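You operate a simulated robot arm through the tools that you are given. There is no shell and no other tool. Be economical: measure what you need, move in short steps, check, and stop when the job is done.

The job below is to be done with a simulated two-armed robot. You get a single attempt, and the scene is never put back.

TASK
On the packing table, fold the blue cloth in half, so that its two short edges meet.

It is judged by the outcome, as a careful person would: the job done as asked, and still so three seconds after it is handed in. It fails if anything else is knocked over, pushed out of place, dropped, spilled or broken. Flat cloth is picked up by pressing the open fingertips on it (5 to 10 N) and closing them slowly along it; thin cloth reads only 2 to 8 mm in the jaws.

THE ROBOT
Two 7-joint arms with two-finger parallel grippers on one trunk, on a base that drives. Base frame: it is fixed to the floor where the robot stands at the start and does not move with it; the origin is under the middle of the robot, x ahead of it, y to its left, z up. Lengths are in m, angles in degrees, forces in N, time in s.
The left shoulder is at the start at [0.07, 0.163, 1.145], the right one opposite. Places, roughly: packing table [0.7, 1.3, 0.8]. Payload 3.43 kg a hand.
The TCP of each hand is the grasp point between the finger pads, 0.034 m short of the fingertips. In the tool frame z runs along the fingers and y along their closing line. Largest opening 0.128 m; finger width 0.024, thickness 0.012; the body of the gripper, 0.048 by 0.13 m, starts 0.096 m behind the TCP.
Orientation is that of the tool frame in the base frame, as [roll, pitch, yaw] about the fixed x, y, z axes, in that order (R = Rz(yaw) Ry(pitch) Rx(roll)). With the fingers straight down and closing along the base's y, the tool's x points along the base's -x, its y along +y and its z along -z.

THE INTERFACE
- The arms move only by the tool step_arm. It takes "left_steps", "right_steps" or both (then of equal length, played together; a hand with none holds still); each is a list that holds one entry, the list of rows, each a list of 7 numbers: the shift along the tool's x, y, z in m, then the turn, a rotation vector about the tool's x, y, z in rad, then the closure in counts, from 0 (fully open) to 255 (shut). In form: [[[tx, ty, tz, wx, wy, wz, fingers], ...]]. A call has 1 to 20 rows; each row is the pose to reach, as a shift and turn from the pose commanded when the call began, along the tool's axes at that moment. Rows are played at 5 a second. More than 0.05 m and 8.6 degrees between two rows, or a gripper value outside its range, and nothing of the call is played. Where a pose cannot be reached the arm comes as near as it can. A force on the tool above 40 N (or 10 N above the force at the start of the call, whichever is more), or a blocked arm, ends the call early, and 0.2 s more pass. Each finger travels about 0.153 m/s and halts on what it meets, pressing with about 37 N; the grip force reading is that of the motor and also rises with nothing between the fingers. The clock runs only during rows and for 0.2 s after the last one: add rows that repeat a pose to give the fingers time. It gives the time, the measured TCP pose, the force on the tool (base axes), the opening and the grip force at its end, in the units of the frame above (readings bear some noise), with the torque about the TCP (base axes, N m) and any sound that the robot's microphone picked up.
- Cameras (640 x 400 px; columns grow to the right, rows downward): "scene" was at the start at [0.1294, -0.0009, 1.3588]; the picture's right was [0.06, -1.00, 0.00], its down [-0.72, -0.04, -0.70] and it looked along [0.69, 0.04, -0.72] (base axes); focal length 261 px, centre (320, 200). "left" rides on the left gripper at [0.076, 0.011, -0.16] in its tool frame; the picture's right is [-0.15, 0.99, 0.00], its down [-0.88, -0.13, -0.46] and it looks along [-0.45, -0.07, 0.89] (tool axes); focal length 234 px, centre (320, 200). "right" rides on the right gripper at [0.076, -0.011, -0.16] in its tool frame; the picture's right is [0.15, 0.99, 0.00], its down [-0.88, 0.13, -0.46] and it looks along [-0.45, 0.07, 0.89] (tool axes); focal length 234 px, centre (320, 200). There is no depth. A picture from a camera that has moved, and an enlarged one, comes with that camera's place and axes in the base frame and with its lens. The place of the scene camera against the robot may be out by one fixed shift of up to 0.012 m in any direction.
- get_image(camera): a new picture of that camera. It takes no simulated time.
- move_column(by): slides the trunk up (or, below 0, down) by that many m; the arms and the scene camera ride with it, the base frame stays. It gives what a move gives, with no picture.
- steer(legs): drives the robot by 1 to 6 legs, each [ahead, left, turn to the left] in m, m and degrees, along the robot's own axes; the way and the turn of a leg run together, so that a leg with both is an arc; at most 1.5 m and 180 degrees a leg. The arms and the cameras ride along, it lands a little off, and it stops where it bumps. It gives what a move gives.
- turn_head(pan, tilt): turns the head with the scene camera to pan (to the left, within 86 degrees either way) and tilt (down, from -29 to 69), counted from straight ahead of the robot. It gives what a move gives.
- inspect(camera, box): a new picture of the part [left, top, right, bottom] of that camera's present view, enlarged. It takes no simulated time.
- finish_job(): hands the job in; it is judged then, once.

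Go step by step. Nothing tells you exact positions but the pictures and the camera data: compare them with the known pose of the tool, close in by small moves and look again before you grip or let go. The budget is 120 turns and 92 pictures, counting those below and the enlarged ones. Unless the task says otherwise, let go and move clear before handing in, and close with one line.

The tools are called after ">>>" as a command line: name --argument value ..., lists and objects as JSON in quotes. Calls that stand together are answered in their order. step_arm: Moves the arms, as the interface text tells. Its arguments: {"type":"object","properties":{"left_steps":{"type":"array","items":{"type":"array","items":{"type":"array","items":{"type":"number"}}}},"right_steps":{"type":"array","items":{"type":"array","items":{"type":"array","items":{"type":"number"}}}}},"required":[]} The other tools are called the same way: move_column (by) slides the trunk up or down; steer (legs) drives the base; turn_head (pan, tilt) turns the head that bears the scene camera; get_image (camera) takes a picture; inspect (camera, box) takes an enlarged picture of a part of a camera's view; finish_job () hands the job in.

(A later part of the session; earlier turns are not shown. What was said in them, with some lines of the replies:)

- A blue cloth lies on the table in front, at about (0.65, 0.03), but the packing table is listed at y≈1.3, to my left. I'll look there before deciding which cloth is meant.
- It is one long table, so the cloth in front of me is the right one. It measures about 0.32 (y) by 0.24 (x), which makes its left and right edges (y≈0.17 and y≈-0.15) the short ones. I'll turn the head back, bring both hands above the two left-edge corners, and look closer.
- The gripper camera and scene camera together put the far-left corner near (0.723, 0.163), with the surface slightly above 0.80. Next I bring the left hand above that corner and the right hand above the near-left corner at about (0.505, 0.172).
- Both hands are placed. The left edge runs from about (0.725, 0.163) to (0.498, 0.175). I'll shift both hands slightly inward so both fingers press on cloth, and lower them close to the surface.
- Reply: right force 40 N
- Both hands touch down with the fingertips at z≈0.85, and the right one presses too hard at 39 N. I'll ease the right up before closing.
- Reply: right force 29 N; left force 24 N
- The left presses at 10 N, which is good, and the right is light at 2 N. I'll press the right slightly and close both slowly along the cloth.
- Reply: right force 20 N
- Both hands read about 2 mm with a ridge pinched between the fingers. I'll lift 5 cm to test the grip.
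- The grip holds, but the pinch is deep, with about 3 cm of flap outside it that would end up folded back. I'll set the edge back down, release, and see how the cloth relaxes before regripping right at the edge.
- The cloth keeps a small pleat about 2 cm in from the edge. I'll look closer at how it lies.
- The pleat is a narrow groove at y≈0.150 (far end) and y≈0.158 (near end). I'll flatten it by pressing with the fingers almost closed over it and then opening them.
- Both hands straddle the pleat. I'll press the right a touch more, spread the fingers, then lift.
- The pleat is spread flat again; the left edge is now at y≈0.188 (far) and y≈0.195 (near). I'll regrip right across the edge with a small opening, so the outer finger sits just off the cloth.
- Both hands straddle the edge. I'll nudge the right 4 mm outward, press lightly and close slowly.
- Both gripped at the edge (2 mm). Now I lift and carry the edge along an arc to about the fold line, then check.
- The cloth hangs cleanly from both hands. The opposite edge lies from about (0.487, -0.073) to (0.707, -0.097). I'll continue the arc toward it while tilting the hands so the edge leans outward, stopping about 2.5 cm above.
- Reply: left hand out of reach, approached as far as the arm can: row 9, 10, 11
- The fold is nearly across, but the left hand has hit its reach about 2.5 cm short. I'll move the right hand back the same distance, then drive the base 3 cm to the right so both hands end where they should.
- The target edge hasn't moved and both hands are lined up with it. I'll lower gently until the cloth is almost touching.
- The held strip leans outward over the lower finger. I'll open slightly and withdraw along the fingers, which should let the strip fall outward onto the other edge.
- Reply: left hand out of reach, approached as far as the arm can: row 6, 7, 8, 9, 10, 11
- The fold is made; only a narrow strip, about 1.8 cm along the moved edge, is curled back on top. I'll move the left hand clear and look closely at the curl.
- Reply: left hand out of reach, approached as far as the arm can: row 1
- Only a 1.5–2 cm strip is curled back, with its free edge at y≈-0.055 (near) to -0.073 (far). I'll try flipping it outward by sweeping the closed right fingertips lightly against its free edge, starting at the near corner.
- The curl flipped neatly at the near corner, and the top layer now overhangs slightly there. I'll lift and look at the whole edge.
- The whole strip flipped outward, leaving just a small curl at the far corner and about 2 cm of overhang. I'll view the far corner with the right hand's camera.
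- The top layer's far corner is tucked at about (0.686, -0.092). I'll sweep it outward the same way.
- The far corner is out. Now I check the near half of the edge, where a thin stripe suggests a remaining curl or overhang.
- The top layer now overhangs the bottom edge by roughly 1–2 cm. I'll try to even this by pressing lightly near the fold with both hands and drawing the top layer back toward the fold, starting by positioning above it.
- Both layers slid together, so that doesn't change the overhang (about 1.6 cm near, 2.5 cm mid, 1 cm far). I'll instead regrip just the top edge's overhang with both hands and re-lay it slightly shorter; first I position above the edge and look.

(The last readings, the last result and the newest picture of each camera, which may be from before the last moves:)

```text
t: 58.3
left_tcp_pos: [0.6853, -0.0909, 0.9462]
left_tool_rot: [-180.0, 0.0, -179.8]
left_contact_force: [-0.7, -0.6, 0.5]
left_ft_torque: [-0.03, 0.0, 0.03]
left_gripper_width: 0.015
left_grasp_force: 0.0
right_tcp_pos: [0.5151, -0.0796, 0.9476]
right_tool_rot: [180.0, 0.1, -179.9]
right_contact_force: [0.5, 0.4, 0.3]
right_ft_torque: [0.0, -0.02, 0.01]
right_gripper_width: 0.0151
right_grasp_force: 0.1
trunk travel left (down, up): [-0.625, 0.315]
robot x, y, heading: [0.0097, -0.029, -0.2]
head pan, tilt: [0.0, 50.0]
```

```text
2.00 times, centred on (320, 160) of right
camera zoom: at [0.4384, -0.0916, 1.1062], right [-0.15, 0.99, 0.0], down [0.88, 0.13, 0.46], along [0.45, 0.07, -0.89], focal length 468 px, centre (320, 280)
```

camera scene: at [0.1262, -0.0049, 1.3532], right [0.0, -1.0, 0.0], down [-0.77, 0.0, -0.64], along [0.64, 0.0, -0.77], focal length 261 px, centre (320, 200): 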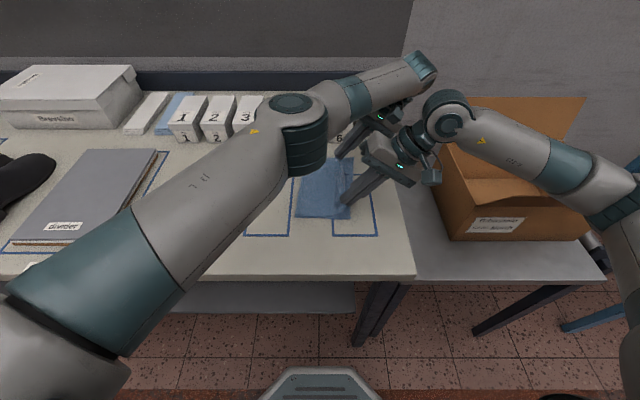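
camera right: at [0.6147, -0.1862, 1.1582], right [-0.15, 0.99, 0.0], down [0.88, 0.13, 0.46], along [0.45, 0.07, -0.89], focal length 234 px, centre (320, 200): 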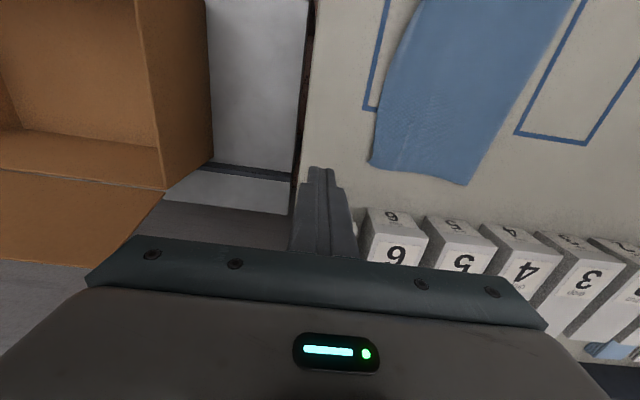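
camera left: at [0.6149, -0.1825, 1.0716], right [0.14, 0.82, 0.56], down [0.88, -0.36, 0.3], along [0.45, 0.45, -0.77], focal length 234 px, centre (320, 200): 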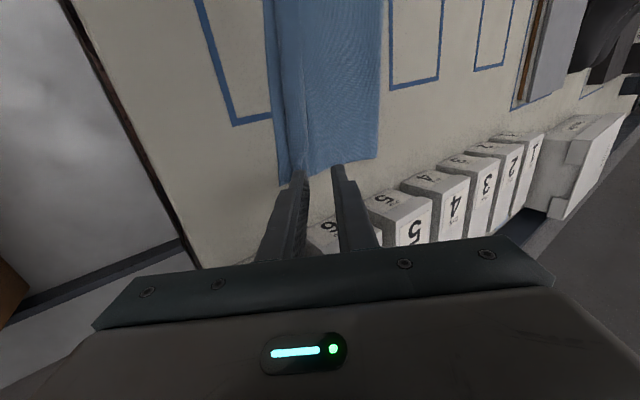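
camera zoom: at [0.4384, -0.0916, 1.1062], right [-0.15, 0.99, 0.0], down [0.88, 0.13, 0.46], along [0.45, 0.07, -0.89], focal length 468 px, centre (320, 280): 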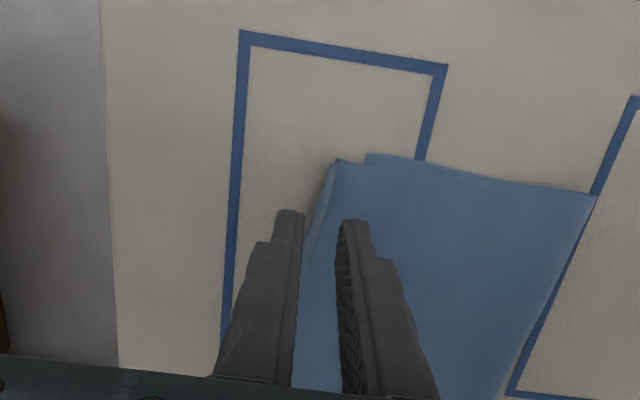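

The near corners are about 1.5 cm apart, the far ones within 1 cm, and the middle bulges about 2.5 cm. I'll pinch just the overhanging top edge with small openings at both ends.

>>> step_arm --left_steps '[[[0, 0, 0.02, 0, 0, 0, 235], [0, 0, 0.04, 0, 0, 0, 235], [0, 0, 0.055, 0, 0, 0, 235], [0, 0, 0.061, 0, 0, 0, 235], [0, 0, 0.061, 0, 0, 0, 235], [0, 0, 0.061, 0, 0, 0, 235]]]' --right_steps '[[[0, 0.001, 0.02, 0, 0, 0, 225], [0, 0.002, 0.04, 0, 0, 0, 225], [0, 0.002, 0.055, 0, 0, 0, 225], [0, 0.002, 0.062, 0, 0, 0, 225], [0, 0.002, 0.062, 0, 0, 0, 225], [0, 0.002, 0.062, 0, 0, 0, 225]]]'

>>> inspect --camera "left" --box '[240, 80, 400, 220]'

>>> inspect --camera "right" --box '[240, 80, 400, 220]'

```text
t: 59.7
left_tcp_pos: [0.6846, -0.091, 0.8857]
left_tool_rot: [-180.0, 0.0, -179.8]
left_contact_force: [-1.0, -0.3, 0.4]
left_ft_torque: [0.01, 0.0, -0.04]
left_gripper_width: 0.01
left_grasp_force: 0.0
right_tcp_pos: [0.5155, -0.0765, 0.8854]
right_tool_rot: [179.9, 0.2, 179.9]
right_contact_force: [3.1, -1.0, 17.7]
right_ft_torque: [0.33, -0.01, -0.05]
right_gripper_width: 0.0148
right_grasp_force: 0.1
trunk travel left (down, up): [-0.625, 0.315]
robot x, y, heading: [0.0104, -0.0303, 0.1]
head pan, tilt: [0.0, 50.0]
```

```text
2.86 times, centred on (320, 150) of left
camera zoom: at [0.6076, -0.0794, 1.0469], right [0.14, 0.99, 0.0], down [0.88, -0.13, 0.46], along [0.45, -0.07, -0.89], focal length 669 px, centre (320, 343)
```

zoom: 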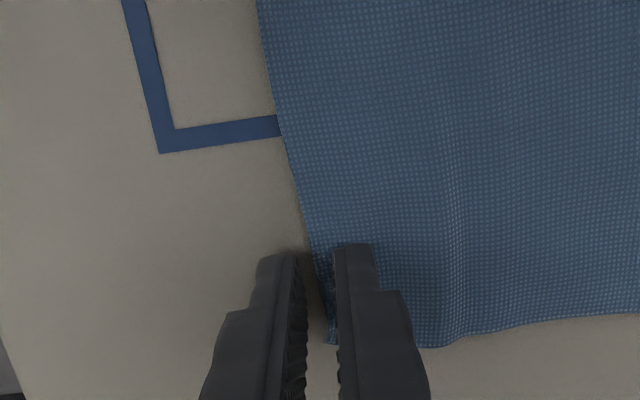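

```text
2.86 times, centred on (320, 150) of right
camera zoom: at [0.4383, -0.0892, 1.0446], right [-0.15, 0.99, 0.0], down [0.88, 0.13, 0.46], along [0.45, 0.07, -0.89], focal length 669 px, centre (320, 343)
```

zoom: 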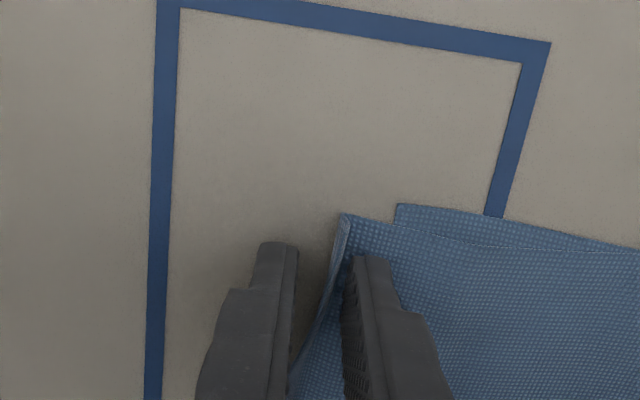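

Only a few millimetres of cloth sit between the fingers. I'll shift both inward slightly, settle the pressure, and close slowly.

>>> step_arm --left_steps '[[[0, 0.0, -0.004, 0, 0, 0, 235], [0, 0.004, -0.004, 0, 0, 0, 235], [0, 0.004, 0.0012, 0, 0, 0, 235], [0, 0.004, 0.0012, 0, 0, 0, 235], [0, 0.004, 0.0012, 0, 0, 0, 235], [0, 0.004, 0.0012, 0, 0, 0, 239], [0, 0.004, 0.0012, 0, 0, 0, 243], [0, 0.004, 0.0012, 0, 0, 0, 247], [0, 0.004, 0.0012, 0, 0, 0, 251], [0, 0.004, 0.0012, 0, 0, 0, 255], [0, 0.004, 0.0012, 0, 0, 0, 255], [0, 0.004, 0.0012, 0, 0, 0, 255]]]' --right_steps '[[[0, 0.0, -0.005, 0, 0, 0, 225], [0, 0.005, -0.005, 0, 0, 0, 225], [0, 0.005, -0.0007, 0, 0, 0, 225], [0, 0.005, -0.0007, 0, 0, 0, 225], [0, 0.005, -0.0007, 0, 0, 0, 225], [0, 0.005, -0.0007, 0, 0, 0, 231], [0, 0.005, -0.0007, 0, 0, 0, 237], [0, 0.005, -0.0007, 0, 0, 0, 243], [0, 0.005, -0.0007, 0, 0, 0, 249], [0, 0.005, -0.0007, 0, 0, 0, 255], [0, 0.005, -0.0007, 0, 0, 0, 255], [0, 0.005, -0.0007, 0, 0, 0, 255]]]'

>>> step_arm --left_steps '[[[0, 0.002, -0.01, 0, 0, 0, 255], [0, 0.005, -0.02, 0, 0, 0, 255], [0, 0.01, -0.03, 0, 0, 0, 255], [0, 0.01, -0.03, 0, 0, 0, 255]]]' --right_steps '[[[0, 0.002, -0.01, 0, 0, 0, 255], [0, 0.005, -0.02, 0, 0, 0, 255], [0, 0.01, -0.03, 0, 0, 0, 255], [0, 0.01, -0.03, 0, 0, 0, 255]]]'

>>> inspect --camera "left" --box '[220, 0, 420, 200]'

>>> inspect --camera "right" --box '[220, 60, 420, 260]'

```text
t: 62.3
left_tcp_pos: [0.6848, -0.0856, 0.8855]
left_tool_rot: [180.0, 0.2, -180.0]
left_contact_force: [-0.7, -0.1, 10.1]
left_ft_torque: [0.05, 0.0, 0.02]
left_gripper_width: 0.001
left_grasp_force: 35.7
right_tcp_pos: [0.5146, -0.0721, 0.8855]
right_tool_rot: [179.9, 0.1, -179.9]
right_contact_force: [1.4, -0.7, 10.2]
right_ft_torque: [0.13, -0.03, 0.03]
right_gripper_width: 0.0016
right_grasp_force: 36.4
trunk travel left (down, up): [-0.625, 0.315]
robot x, y, heading: [0.0076, -0.0291, -0.1]
head pan, tilt: [0.0, 50.0]
```

```text
t: 63.3
left_tcp_pos: [0.6853, -0.0764, 0.9132]
left_tool_rot: [-180.0, -0.1, -179.8]
left_contact_force: [0.1, 0.1, 0.6]
left_ft_torque: [0.0, 0.0, 0.0]
left_gripper_width: 0.0007
left_grasp_force: 36.2
right_tcp_pos: [0.5157, -0.0629, 0.9158]
right_tool_rot: [-179.9, 0.1, -179.9]
right_contact_force: [0.7, 0.1, 0.1]
right_ft_torque: [0.0, -0.02, 0.02]
right_gripper_width: 0.0016
right_grasp_force: 36.8
trunk travel left (down, up): [-0.625, 0.315]
robot x, y, heading: [0.0077, -0.0305, -0.1]
head pan, tilt: [0.0, 50.0]
```

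```text
2.00 times, centred on (320, 100) of left
camera zoom: at [0.6085, -0.0657, 1.0752], right [0.14, 0.99, 0.0], down [0.88, -0.13, 0.45], along [0.45, -0.07, -0.89], focal length 468 px, centre (320, 400)
```

zoom: 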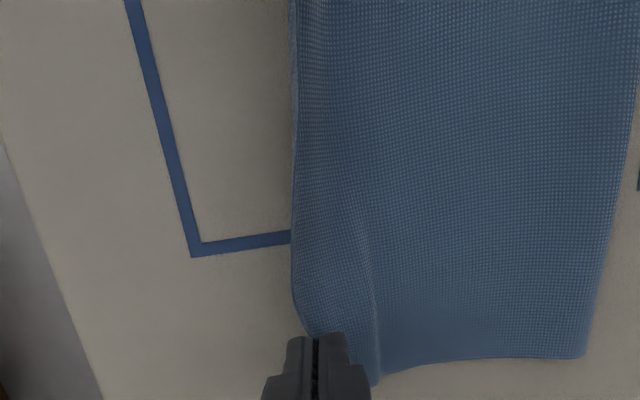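

```text
2.00 times, centred on (320, 160) of right
camera zoom: at [0.4384, -0.0748, 1.0744], right [-0.15, 0.99, 0.0], down [0.88, 0.13, 0.46], along [0.45, 0.07, -0.89], focal length 468 px, centre (320, 280)
```

zoom: 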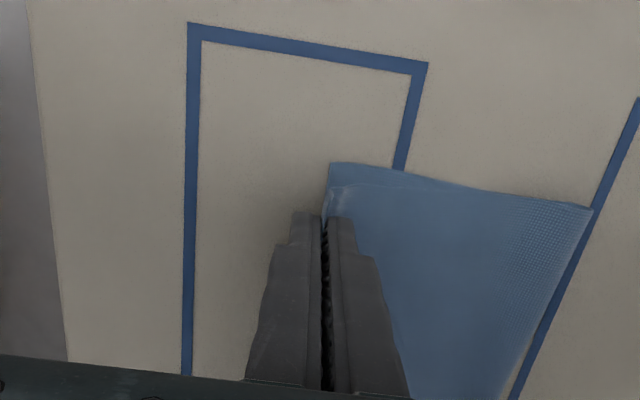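

Both hold something. I'll lift a bit further and check whether only the top layer comes up.

>>> step_arm --left_steps '[[[0, 0.015, -0.01, 0, 0, 0, 255], [0, 0.03, -0.02, 0, 0, 0, 255], [0, 0.045, -0.03, 0, 0, 0, 255], [0, 0.045, -0.03, 0, 0, 0, 255]]]' --right_steps '[[[0, 0.015, -0.01, 0, 0, 0, 255], [0, 0.03, -0.02, 0, 0, 0, 255], [0, 0.045, -0.03, 0, 0, 0, 255], [0, 0.045, -0.03, 0, 0, 0, 255]]]'

>>> inspect --camera "scene" --box '[240, 130, 400, 250]'

>>> get_image --camera "left"

```text
t: 64.3
left_tcp_pos: [0.6854, -0.0303, 0.9441]
left_tool_rot: [-180.0, 0.0, -179.9]
left_contact_force: [-0.1, -0.2, 1.0]
left_ft_torque: [-0.01, -0.01, -0.03]
left_gripper_width: 0.0011
left_grasp_force: 35.6
right_tcp_pos: [0.5154, -0.0168, 0.945]
right_tool_rot: [179.9, 0.0, -179.9]
right_contact_force: [0.2, 0.1, -0.1]
right_ft_torque: [0.0, 0.02, 0.02]
right_gripper_width: 0.0017
right_grasp_force: 36.8
trunk travel left (down, up): [-0.625, 0.315]
robot x, y, heading: [0.0049, -0.0277, -0.0]
head pan, tilt: [0.0, 50.0]
```

```text
3.33 times, centred on (320, 190) of scene
camera zoom: at [0.134, -0.0359, 1.3532], right [0.0, -1.0, 0.0], down [-0.77, 0.0, -0.64], along [0.64, 0.0, -0.77], focal length 871 px, centre (320, 233)
```

zoom: 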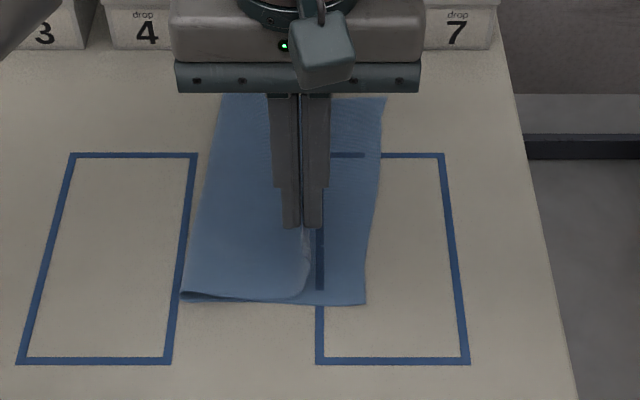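

```text
28 pictures are left
camera left: at [0.6094, -0.0212, 1.1047], right [0.14, 0.99, 0.0], down [0.88, -0.13, 0.45], along [0.45, -0.07, -0.89], focal length 234 px, centre (320, 200)
```

left: 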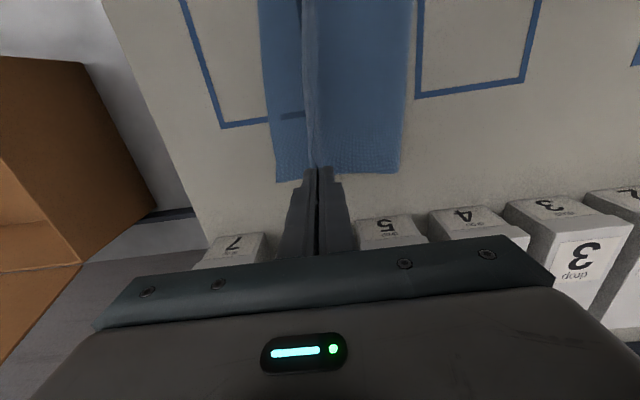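

Only the top layer is up and the bottom edge is clearly visible, from about (0.486, -0.068) to (0.705, -0.089). I'll lay the top edge back with slight tilt, aiming exactly for that line.

>>> step_arm --left_steps '[[[0, -0.01, 0.0, -0.06, 0, 0, 255], [-0.001, -0.02, 0.004, -0.12, 0, 0, 255], [-0.001, -0.03, 0.01, -0.18, 0, 0, 255], [-0.002, -0.039, 0.018, -0.24, 0, 0, 255], [-0.002, -0.048, 0.028, -0.3, 0, 0, 255], [-0.003, -0.056, 0.037, -0.36, 0, 0, 255], [-0.003, -0.061, 0.045, -0.42, 0, 0, 255], [-0.003, -0.064, 0.05, -0.45, 0, 0, 255], [-0.003, -0.064, 0.0525, -0.45, 0, 0, 255], [-0.003, -0.064, 0.0525, -0.45, 0, 0, 255]]]' --right_steps '[[[0, -0.01, 0.0, -0.06, 0, 0, 255], [0.001, -0.019, 0.004, -0.12, 0, 0, 255], [0.001, -0.028, 0.01, -0.18, 0, 0, 255], [0.002, -0.037, 0.018, -0.24, 0, 0, 255], [0.002, -0.045, 0.028, -0.3, 0, 0, 255], [0.003, -0.052, 0.037, -0.36, 0, 0, 255], [0.003, -0.057, 0.045, -0.42, 0, 0, 255], [0.003, -0.059, 0.05, -0.45, 0, 0, 255], [0.003, -0.059, 0.0534, -0.45, 0, 0, 255], [0.003, -0.059, 0.0534, -0.45, 0, 0, 255]]]'

>>> get_image --camera "left"

>>> inspect --camera "right" --box '[220, 60, 420, 260]'

```text
t: 66.5
left_tcp_pos: [0.6876, -0.0957, 0.8917]
left_tool_rot: [154.1, -0.1, -179.9]
left_contact_force: [-2.2, 1.0, -0.1]
left_ft_torque: [0.0, 0.09, 0.01]
left_gripper_width: 0.0011
left_grasp_force: 36.1
right_tcp_pos: [0.5123, -0.0759, 0.8908]
right_tool_rot: [154.2, 0.0, -179.8]
right_contact_force: [1.4, -0.4, -0.4]
right_ft_torque: [-0.06, -0.01, -0.04]
right_gripper_width: 0.0015
right_grasp_force: 36.6
trunk travel left (down, up): [-0.625, 0.315]
robot x, y, heading: [0.005, -0.0284, 0.1]
head pan, tilt: [0.0, 50.0]
```

```text
27 pictures are left
camera left: at [0.6122, -0.1554, 1.0415], right [0.14, 0.89, 0.43], down [0.88, -0.31, 0.35], along [0.45, 0.33, -0.83], focal length 234 px, centre (320, 200)
```

left: 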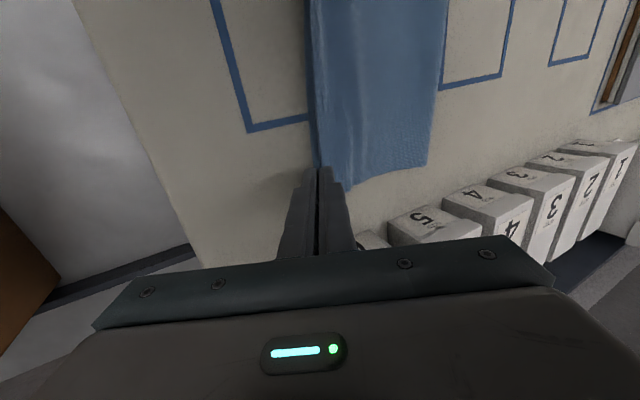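

```text
2.00 times, centred on (320, 160) of right
camera zoom: at [0.4355, -0.1568, 1.03], right [-0.15, 0.89, 0.43], down [0.88, -0.08, 0.47], along [0.45, 0.45, -0.77], focal length 468 px, centre (320, 280)
```

zoom: 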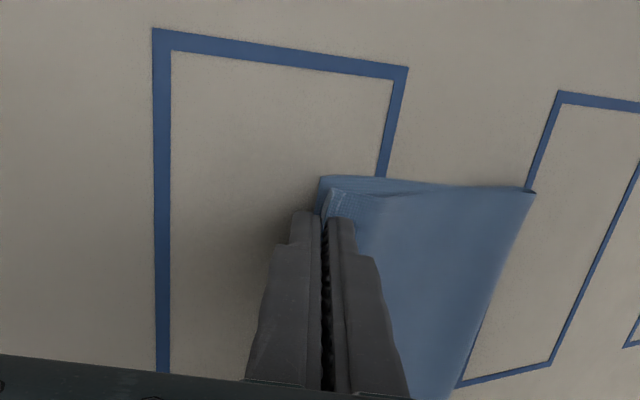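

The edges line up closely now. I'll open and withdraw along the fingers.

>>> step_arm --left_steps '[[[0, 0, 0, 0, 0, 0, 248], [0, 0.003, 0, 0, 0, 0, 238], [0, 0.005, 0, 0, 0, 0, 225], [0, 0.005, 0, 0, 0, 0, 225], [0, 0.005, -0.008, 0, 0, 0, 225], [0, 0.005, -0.016, 0, 0, 0, 225], [0, 0.007, -0.025, 0.03, 0, 0, 225], [0, 0.015, -0.045, 0.06, 0, 0, 225], [0, 0.03, -0.065, 0.1, 0, 0, 225], [0, 0.04, -0.08, 0.15, 0, 0, 225], [0, 0.05, -0.09, 0.25, 0, 0, 225]]]' --right_steps '[[[0, 0, 0, 0, 0, 0, 248], [0, 0.003, 0, 0, 0, 0, 238], [0, 0.005, 0, 0, 0, 0, 225], [0, 0.005, 0, 0, 0, 0, 225], [0, 0.005, -0.008, 0, 0, 0, 225], [0, 0.005, -0.016, 0, 0, 0, 225], [0, 0.005, -0.025, 0, 0, 0, 225], [0, 0.005, -0.04, 0, 0, 0, 225], [0, 0.005, -0.06, 0, 0, 0, 225], [0, 0.005, -0.09, 0, 0, 0, 225], [0, 0.005, -0.12, 0.1, 0, 0, 225]]]'

>>> inspect --camera "scene" --box '[260, 140, 400, 240]'

>>> get_image --camera "right"

```text
t: 68.9
left_tcp_pos: [0.6894, -0.0868, 0.9952]
left_tool_rot: [168.6, -0.1, -179.7]
left_contact_force: [0.0, 0.6, -0.3]
left_ft_torque: [-0.05, -0.03, 0.03]
left_gripper_width: 0.0152
left_grasp_force: 0.0
right_tcp_pos: [0.5128, -0.1215, 1.0036]
right_tool_rot: [160.1, 0.0, -179.9]
right_contact_force: [0.1, 0.0, 1.3]
right_ft_torque: [-0.05, -0.02, 0.03]
right_gripper_width: 0.0155
right_grasp_force: 0.1
trunk travel left (down, up): [-0.625, 0.315]
robot x, y, heading: [0.0085, -0.0301, 0.1]
head pan, tilt: [0.0, 50.0]
```

```text
4.00 times, centred on (330, 190) of scene
camera zoom: at [0.1338, -0.0319, 1.3532], right [0.0, -1.0, 0.0], down [-0.77, 0.0, -0.64], along [0.64, 0.0, -0.77], focal length 1045 px, centre (280, 240)
```

zoom: 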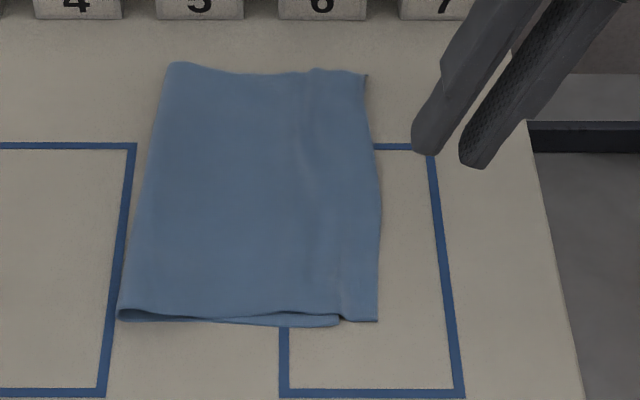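

```text
24 pictures are left
camera right: at [0.4362, -0.1873, 1.1489], right [-0.15, 0.93, 0.34], down [0.88, -0.03, 0.47], along [0.45, 0.37, -0.81], focal length 234 px, centre (320, 200)
```

right: 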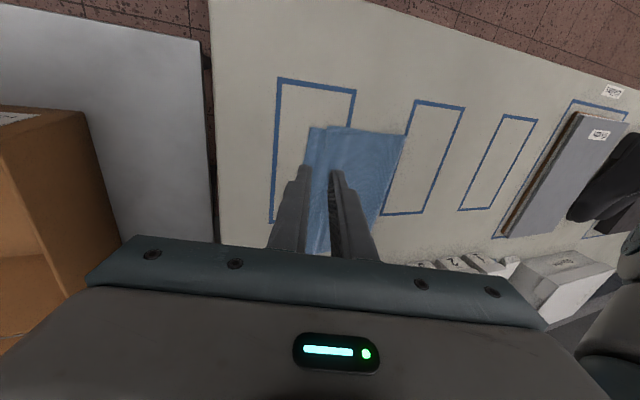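

It's flat, but the near corner now overhangs about 2 cm while the far one is within 0.5 cm. I'll move the left hand clear and re-lay only the near part with the right hand, using the offset just measured.

>>> step_arm --left_steps '[[[0, 0.04, 0.008, 0.05, 0, 0, 225], [0, 0.08, 0.016, 0.1, 0, 0, 225], [0, 0.12, 0.024, 0.15, 0, 0, 225], [0, 0.16, 0.032, 0.2, 0, 0, 225], [0, 0.2, 0.04, 0.2, 0, 0, 225], [0, 0.245, 0.049, 0.2, 0, 0, 225], [0, 0.245, 0.049, 0.2, 0, 0, 225]]]' --right_steps '[[[-0.004, 0, 0.01, 0.08, 0, 0, 225], [-0.008, 0.002, 0.02, 0.16, 0, 0, 225], [-0.012, 0.004, 0.04, 0.24, 0, 0, 225], [-0.017, 0.006, 0.06, 0.3, 0, 0, 225], [-0.017, 0.007, 0.075, 0.347, 0, 0, 225], [-0.017, 0.007, 0.0807, 0.347, 0, 0, 225], [-0.017, 0.007, 0.0807, 0.347, 0, 0, 225]]]'

>>> inspect --camera "right" --box '[220, 60, 420, 260]'

>>> inspect --camera "scene" --box '[260, 140, 400, 240]'

```text
t: 70.5
left_tcp_pos: [0.6876, 0.1602, 0.9959]
left_tool_rot: [179.9, -0.2, -180.0]
left_contact_force: [-0.5, 0.4, 0.8]
left_ft_torque: [0.04, 0.02, 0.0]
left_gripper_width: 0.0153
left_grasp_force: 0.0
right_tcp_pos: [0.5298, -0.0905, 0.9276]
right_tool_rot: [179.7, 0.1, -180.0]
right_contact_force: [0.0, -0.7, -0.1]
right_ft_torque: [-0.01, -0.03, -0.03]
right_gripper_width: 0.0152
right_grasp_force: 0.1
trunk travel left (down, up): [-0.625, 0.315]
robot x, y, heading: [0.0071, -0.0323, 0.2]
head pan, tilt: [0.0, 50.0]
```

```text
2.00 times, centred on (320, 160) of right
camera zoom: at [0.453, -0.1033, 1.0877], right [-0.15, 0.99, 0.0], down [0.88, 0.13, 0.46], along [0.45, 0.07, -0.89], focal length 468 px, centre (320, 280)
```

zoom: 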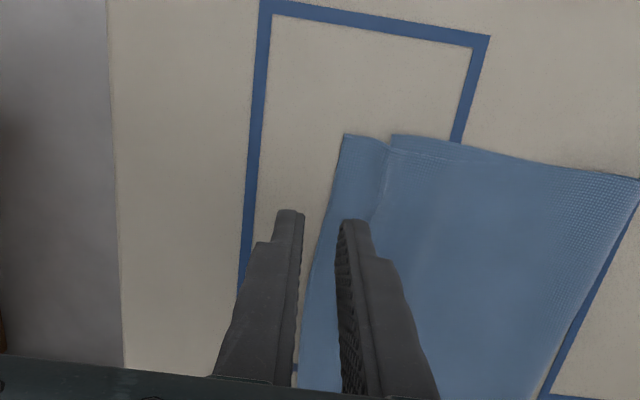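

```text
4.00 times, centred on (330, 190) of scene
camera zoom: at [0.1341, -0.0362, 1.3532], right [0.0, -1.0, 0.0], down [-0.77, 0.0, -0.64], along [0.64, 0.0, -0.77], focal length 1045 px, centre (280, 240)
```

zoom: 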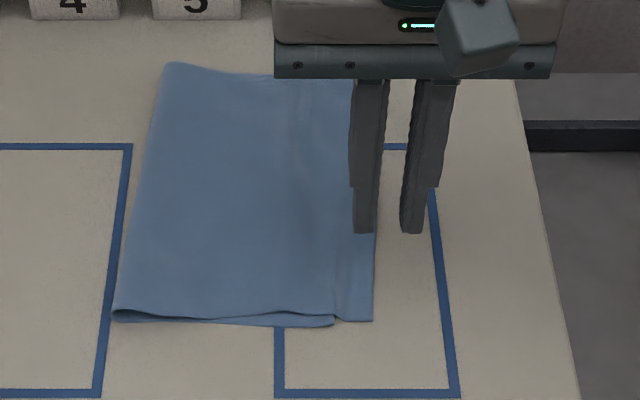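

The overhang is now a clean 2.3 cm strip at the near corner. I'll lower onto it and pinch it.

>>> step_arm --right_steps '[[[0, 0.003, 0.015, 0, 0, 0, 225], [0, 0.003, 0.03, 0, 0, 0, 225], [0, 0.003, 0.04, 0, 0, 0, 225], [0, 0.003, 0.0427, 0, 0, 0, 225], [0, 0.003, 0.0427, 0, 0, 0, 225], [0, 0.003, 0.0427, 0, 0, 0, 225], [0, 0.003, 0.0427, 0, 0, 0, 225]]]'

```text
t: 72.1
left_tcp_pos: [0.6876, 0.1603, 0.9952]
left_tool_rot: [-180.0, 0.1, -179.8]
left_contact_force: [0.1, 0.1, -0.3]
left_ft_torque: [0.04, 0.01, 0.01]
left_gripper_width: 0.0151
left_grasp_force: 0.1
right_tcp_pos: [0.5291, -0.0875, 0.8859]
right_tool_rot: [179.8, 0.0, -179.9]
right_contact_force: [0.4, 0.6, 0.1]
right_ft_torque: [-0.01, 0.0, 0.02]
right_gripper_width: 0.0151
right_grasp_force: 0.2
trunk travel left (down, up): [-0.625, 0.315]
robot x, y, heading: [0.0103, -0.0296, 0.3]
head pan, tilt: [0.0, 50.0]
```

>>> step_arm --right_steps '[[[0, 0, 0.0014, 0, 0, 0, 225], [0, 0, 0.0014, 0, 0, 0, 225], [0, 0, 0.0014, 0, 0, 0, 225], [0, 0, 0.0014, 0, 0, 0, 231], [0, 0, 0.0014, 0, 0, 0, 237], [0, 0, 0.0014, 0, 0, 0, 243], [0, 0, 0.0014, 0, 0, 0, 249], [0, 0, 0.0014, 0, 0, 0, 255], [0, 0, 0.0014, 0, 0, 0, 255], [0, 0, 0.0014, 0, 0, 0, 255], [0, 0.003, -0.01, 0, 0, 0, 255], [0, 0.01, -0.02, 0, 0, 0, 255], [0, 0.02, -0.03, 0, 0, 0, 255], [0, 0.03, -0.035, 0, 0, 0, 255], [0, 0.03, -0.035, 0, 0, 0, 255]]]'

>>> inspect --camera "scene" --box '[260, 140, 400, 240]'

>>> inspect --camera "right" --box '[220, 60, 420, 260]'

```text
t: 75.3
left_tcp_pos: [0.6876, 0.1604, 0.9938]
left_tool_rot: [179.9, 0.0, -179.9]
left_contact_force: [-0.9, 0.5, -0.4]
left_ft_torque: [-0.03, 0.0, -0.01]
left_gripper_width: 0.0148
left_grasp_force: 0.0
right_tcp_pos: [0.5305, -0.0584, 0.9215]
right_tool_rot: [179.9, 0.0, 180.0]
right_contact_force: [-0.5, 0.9, 0.3]
right_ft_torque: [0.01, 0.03, 0.0]
right_gripper_width: 0.0001
right_grasp_force: 33.4
trunk travel left (down, up): [-0.625, 0.315]
robot x, y, heading: [0.0104, -0.0277, 0.3]
head pan, tilt: [0.0, 50.0]
```

```text
4.00 times, centred on (330, 190) of scene
camera zoom: at [0.1339, -0.0353, 1.3532], right [0.0, -1.0, 0.0], down [-0.77, 0.0, -0.64], along [0.64, 0.0, -0.77], focal length 1045 px, centre (280, 240)
```

zoom: 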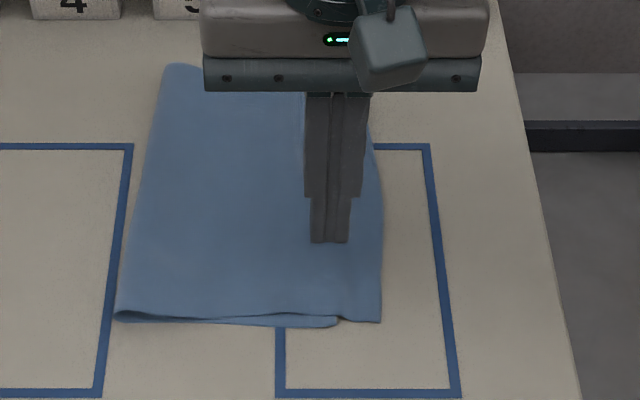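

```text
2.00 times, centred on (320, 160) of right
camera zoom: at [0.4525, -0.0696, 1.0802], right [-0.15, 0.99, 0.0], down [0.88, 0.13, 0.46], along [0.45, 0.07, -0.89], focal length 468 px, centre (320, 280)
```

zoom: 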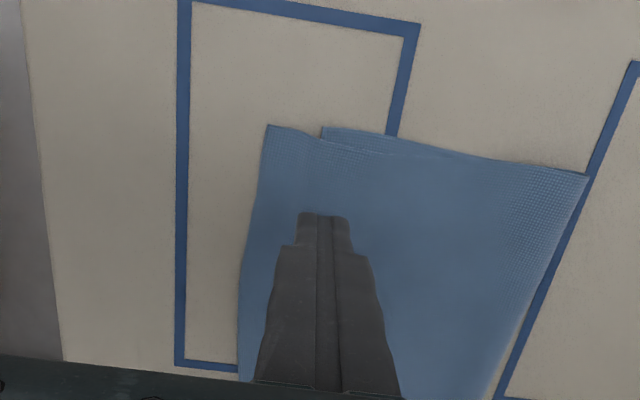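

That pinch missed, with the jaws closing on nothing. I'll retry slightly deeper and check the pressing force before closing.

>>> step_arm --right_steps '[[[0.006, -0.012, 0.0, 0, 0, 0, 235], [0.0125, -0.0246, 0.01, 0, 0, 0, 215], [0.0125, -0.0246, 0.025, 0, 0, 0, 215], [0.0125, -0.0246, 0.035, 0, 0, 0, 215], [0.0125, -0.0246, 0.0372, 0, 0, 0, 215], [0.0125, -0.0246, 0.0372, 0, 0, 0, 215], [0.0125, -0.0246, 0.0372, 0, 0, 0, 215], [0.0125, -0.0246, 0.0372, 0, 0, 0, 215]]]'

>>> inspect --camera "right" --box '[240, 80, 400, 220]'

```text
t: 77.1
left_tcp_pos: [0.6862, 0.1607, 0.9957]
left_tool_rot: [-180.0, 0.0, -179.8]
left_contact_force: [-0.6, -1.3, -0.2]
left_ft_torque: [-0.01, -0.04, 0.01]
left_gripper_width: 0.0151
left_grasp_force: 0.1
right_tcp_pos: [0.516, -0.0814, 0.8858]
right_tool_rot: [179.8, 0.1, -180.0]
right_contact_force: [4.0, -0.3, 25.6]
right_ft_torque: [0.51, -0.13, -0.07]
right_gripper_width: 0.0202
right_grasp_force: 0.1
trunk travel left (down, up): [-0.625, 0.315]
robot x, y, heading: [0.0073, -0.0306, 0.3]
head pan, tilt: [0.0, 50.0]
```

```text
2.86 times, centred on (320, 150) of right
camera zoom: at [0.4389, -0.094, 1.0443], right [-0.15, 0.99, 0.0], down [0.88, 0.13, 0.46], along [0.45, 0.07, -0.89], focal length 669 px, centre (320, 343)
```

zoom: 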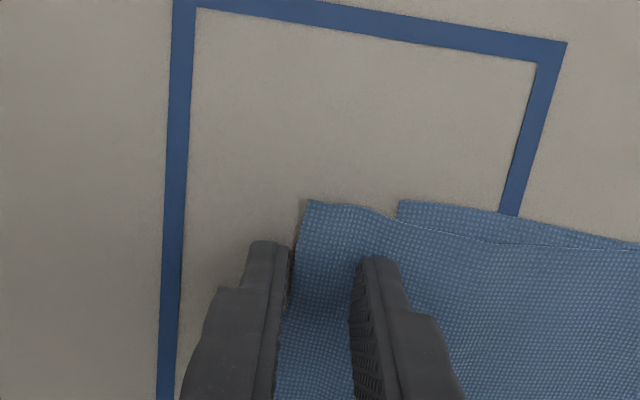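

The edge sits well inside the gap. I'll ease the force, close slowly, and lift.

>>> step_arm --right_steps '[[[0, 0, -0.001, 0, 0, 0, 215], [0, 0, -0.001, 0, 0, 0, 215], [0, 0, -0.001, 0, 0, 0, 220], [0, 0, -0.001, 0, 0, 0, 226], [0, 0, -0.001, 0, 0, 0, 232], [0, 0, -0.001, 0, 0, 0, 238], [0, 0, -0.001, 0, 0, 0, 244], [0, 0, -0.001, 0, 0, 0, 250], [0, 0, -0.001, 0, 0, 0, 255], [0, 0, -0.001, 0, 0, 0, 255], [0, 0, -0.001, 0, 0, 0, 255], [0, 0.004, -0.012, 0, 0, 0, 255], [0, 0.015, -0.022, 0, 0, 0, 255], [0, 0.025, -0.03, 0, 0, 0, 255], [0, 0.035, -0.035, 0, 0, 0, 255], [0, 0.035, -0.035, 0, 0, 0, 255]]]'

>>> inspect --camera "scene" --box '[260, 140, 400, 240]'

```text
t: 80.5
left_tcp_pos: [0.6867, 0.1609, 0.995]
left_tool_rot: [180.0, 0.1, -179.8]
left_contact_force: [-0.1, 0.3, 1.4]
left_ft_torque: [0.0, 0.01, 0.03]
left_gripper_width: 0.0154
left_grasp_force: 0.0
right_tcp_pos: [0.5166, -0.0473, 0.9187]
right_tool_rot: [179.8, 0.0, -179.9]
right_contact_force: [0.2, 0.8, 0.3]
right_ft_torque: [-0.03, -0.03, 0.0]
right_gripper_width: 0.0018
right_grasp_force: 36.6
trunk travel left (down, up): [-0.625, 0.315]
robot x, y, heading: [0.0082, -0.0303, 0.2]
head pan, tilt: [0.0, 50.0]
```

```text
4.00 times, centred on (330, 190) of scene
camera zoom: at [0.1339, -0.0353, 1.3532], right [0.0, -1.0, 0.0], down [-0.77, 0.0, -0.64], along [0.64, 0.0, -0.77], focal length 1045 px, centre (280, 240)
```

zoom: 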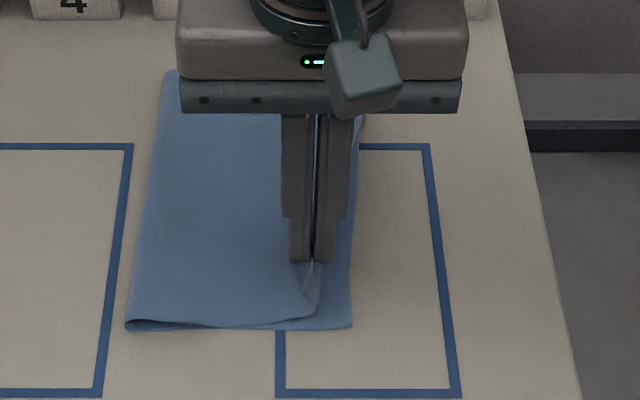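

Only the top layer is gripped again; the bottom near corner is now at about (0.485, -0.077). I'll lay the edge back with a tilt, short of it by the measured 2.5 cm offset, then release and withdraw.

>>> step_arm --right_steps '[[[0, -0.003, 0, -0.08, 0, 0, 255], [0, -0.008, 0.004, -0.16, 0, 0, 255], [0, -0.013, 0.01, -0.24, 0, 0, 255], [0, -0.018, 0.017, -0.32, 0, 0, 255], [0, -0.0215, 0.024, -0.4, 0, 0, 255], [0, -0.0215, 0.0275, -0.45, 0, 0, 255], [0, -0.0215, 0.0275, -0.45, 0, 0, 255]]]'

>>> step_arm --right_steps '[[[0, 0, 0, 0, 0, 0, 248], [0, 0.003, 0, 0, 0, 0, 238], [0, 0.005, 0, 0, 0, 0, 225], [0, 0.005, 0, 0, 0, 0, 225], [0, 0.005, -0.008, 0, 0, 0, 225], [0, 0.005, -0.016, 0, 0, 0, 225], [0, 0.005, -0.025, 0, 0, 0, 225], [0, 0.005, -0.04, 0, 0, 0, 225], [0, 0.005, -0.06, 0, 0, 0, 225], [0, 0.005, -0.09, 0, 0, 0, 225], [0, 0.005, -0.13, 0.1, 0, 0, 225], [0, 0.005, -0.13, 0.1, 0, 0, 225]]]'

>>> inspect --camera "scene" --box '[260, 140, 400, 240]'

```text
t: 82.1
left_tcp_pos: [0.6841, 0.1666, 0.9972]
left_tool_rot: [-179.6, 0.2, -179.8]
left_contact_force: [-0.3, 1.0, -0.1]
left_ft_torque: [0.0, -0.04, 0.01]
left_gripper_width: 0.0151
left_grasp_force: 0.1
right_tcp_pos: [0.5127, -0.0622, 0.8958]
right_tool_rot: [154.4, 0.4, -179.9]
right_contact_force: [1.0, 0.7, 1.7]
right_ft_torque: [-0.08, 0.02, 0.02]
right_gripper_width: 0.0018
right_grasp_force: 36.8
trunk travel left (down, up): [-0.625, 0.315]
robot x, y, heading: [0.01, -0.029, 0.3]
head pan, tilt: [0.0, 50.0]
```

```text
t: 84.7
left_tcp_pos: [0.6866, 0.1593, 0.9944]
left_tool_rot: [180.0, -0.2, -179.7]
left_contact_force: [0.1, -0.2, -1.6]
left_ft_torque: [0.02, -0.01, 0.0]
left_gripper_width: 0.0151
left_grasp_force: 0.1
right_tcp_pos: [0.5175, -0.121, 1.0107]
right_tool_rot: [159.8, 0.1, -179.9]
right_contact_force: [0.3, -0.4, 0.1]
right_ft_torque: [0.04, 0.02, 0.0]
right_gripper_width: 0.015
right_grasp_force: 0.0
trunk travel left (down, up): [-0.625, 0.315]
robot x, y, heading: [0.0085, -0.0299, 0.2]
head pan, tilt: [0.0, 50.0]
```

```text
4.00 times, centred on (330, 190) of scene
camera zoom: at [0.1342, -0.0356, 1.3532], right [0.0, -1.0, 0.0], down [-0.77, 0.0, -0.64], along [0.64, 0.0, -0.77], focal length 1045 px, centre (280, 240)
```

zoom: 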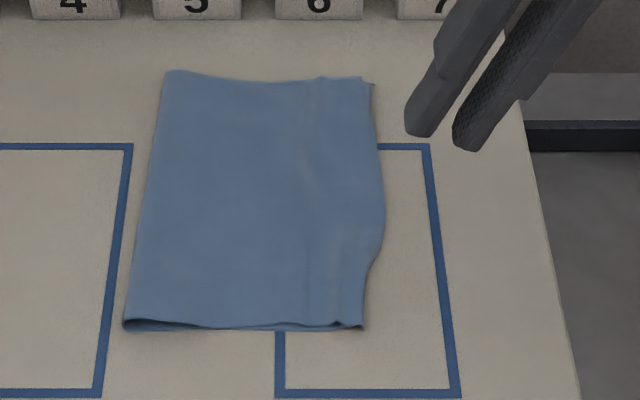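

That looks much better: the near corners nearly coincide. I'll check closely for curl and the alignment.

>>> inspect --camera "scene" --box '[325, 155, 375, 225]'

>>> inspect --camera "right" --box '[240, 80, 440, 240]'

```text
5.71 times, centred on (350, 190) of scene
camera zoom: at [0.1342, -0.0356, 1.3532], right [0.0, -1.0, 0.0], down [-0.77, 0.0, -0.64], along [0.64, 0.0, -0.77], focal length 1493 px, centre (149, 257)
```

zoom: 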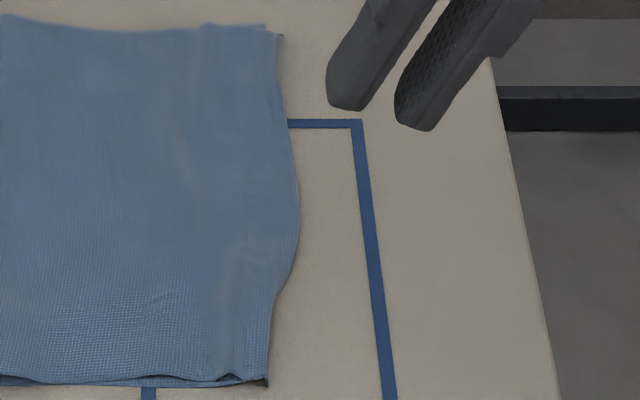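

```text
2.50 times, centred on (340, 160) of right
camera zoom: at [0.4409, -0.1872, 1.1563], right [-0.15, 0.93, 0.34], down [0.88, -0.03, 0.47], along [0.45, 0.37, -0.81], focal length 585 px, centre (270, 300)
```

zoom: 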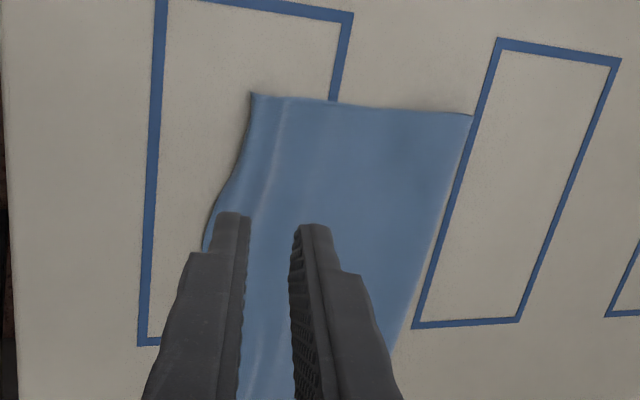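

Both corners now meet within a few millimetres, with about 1 cm of slack in the middle, and the fold lies flat. I'll raise both hands clear and take a final look.

>>> step_arm --left_steps '[[[0, 0.02, -0.02, 0, 0, 0, 225], [0, 0.05, -0.04, 0, 0, 0, 225], [0, 0.08, -0.05, 0, 0, 0, 225]]]' --right_steps '[[[0, 0, -0.03, 0.1, 0, 0, 225], [0, -0.02, -0.06, 0.2, 0, 0, 225], [0, -0.06, -0.08, 0.34, 0, 0, 225]]]'

>>> get_image --camera "scene"

```text
t: 85.5
left_tcp_pos: [0.6866, 0.2399, 1.0458]
left_tool_rot: [-180.0, -0.1, -179.8]
left_contact_force: [0.2, -0.1, -0.6]
left_ft_torque: [0.01, -0.02, 0.02]
left_gripper_width: 0.0149
left_grasp_force: 0.0
right_tcp_pos: [0.5162, -0.2055, 1.0649]
right_tool_rot: [179.4, 0.0, -179.9]
right_contact_force: [-1.4, 0.2, 0.2]
right_ft_torque: [-0.02, -0.02, -0.01]
right_gripper_width: 0.0152
right_grasp_force: 0.1
trunk travel left (down, up): [-0.625, 0.315]
robot x, y, heading: [0.0072, -0.0322, -0.1]
head pan, tilt: [0.0, 50.0]
```

```text
14 pictures are left
camera scene: at [0.1327, -0.0347, 1.3533], right [0.0, -1.0, 0.0], down [-0.77, 0.0, -0.64], along [0.64, 0.0, -0.77], focal length 261 px, centre (320, 200)
```

scene: 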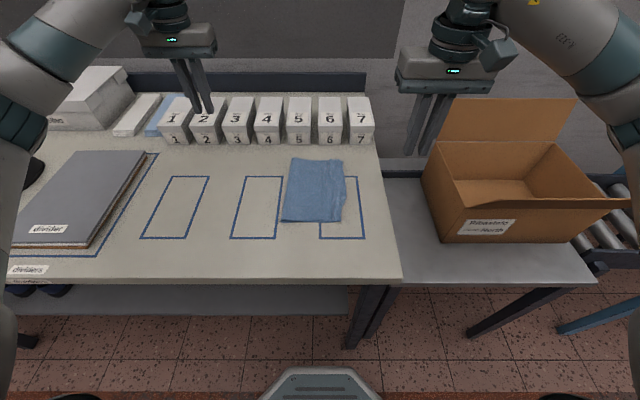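

The cloth lies folded in half with its short edges together, the rest of the table looks undisturbed, and both hands are clear, so I'm handing in.

>>> finish_job

```text
The job is handed in.
```

The blue cloth is folded in half on the packing table: the short edges meet to within a few millimetres at the corners, with about 1 cm of overhang mid-edge. Nothing else looked moved, though the cloth itself has slid a few centimetres from where it lay.
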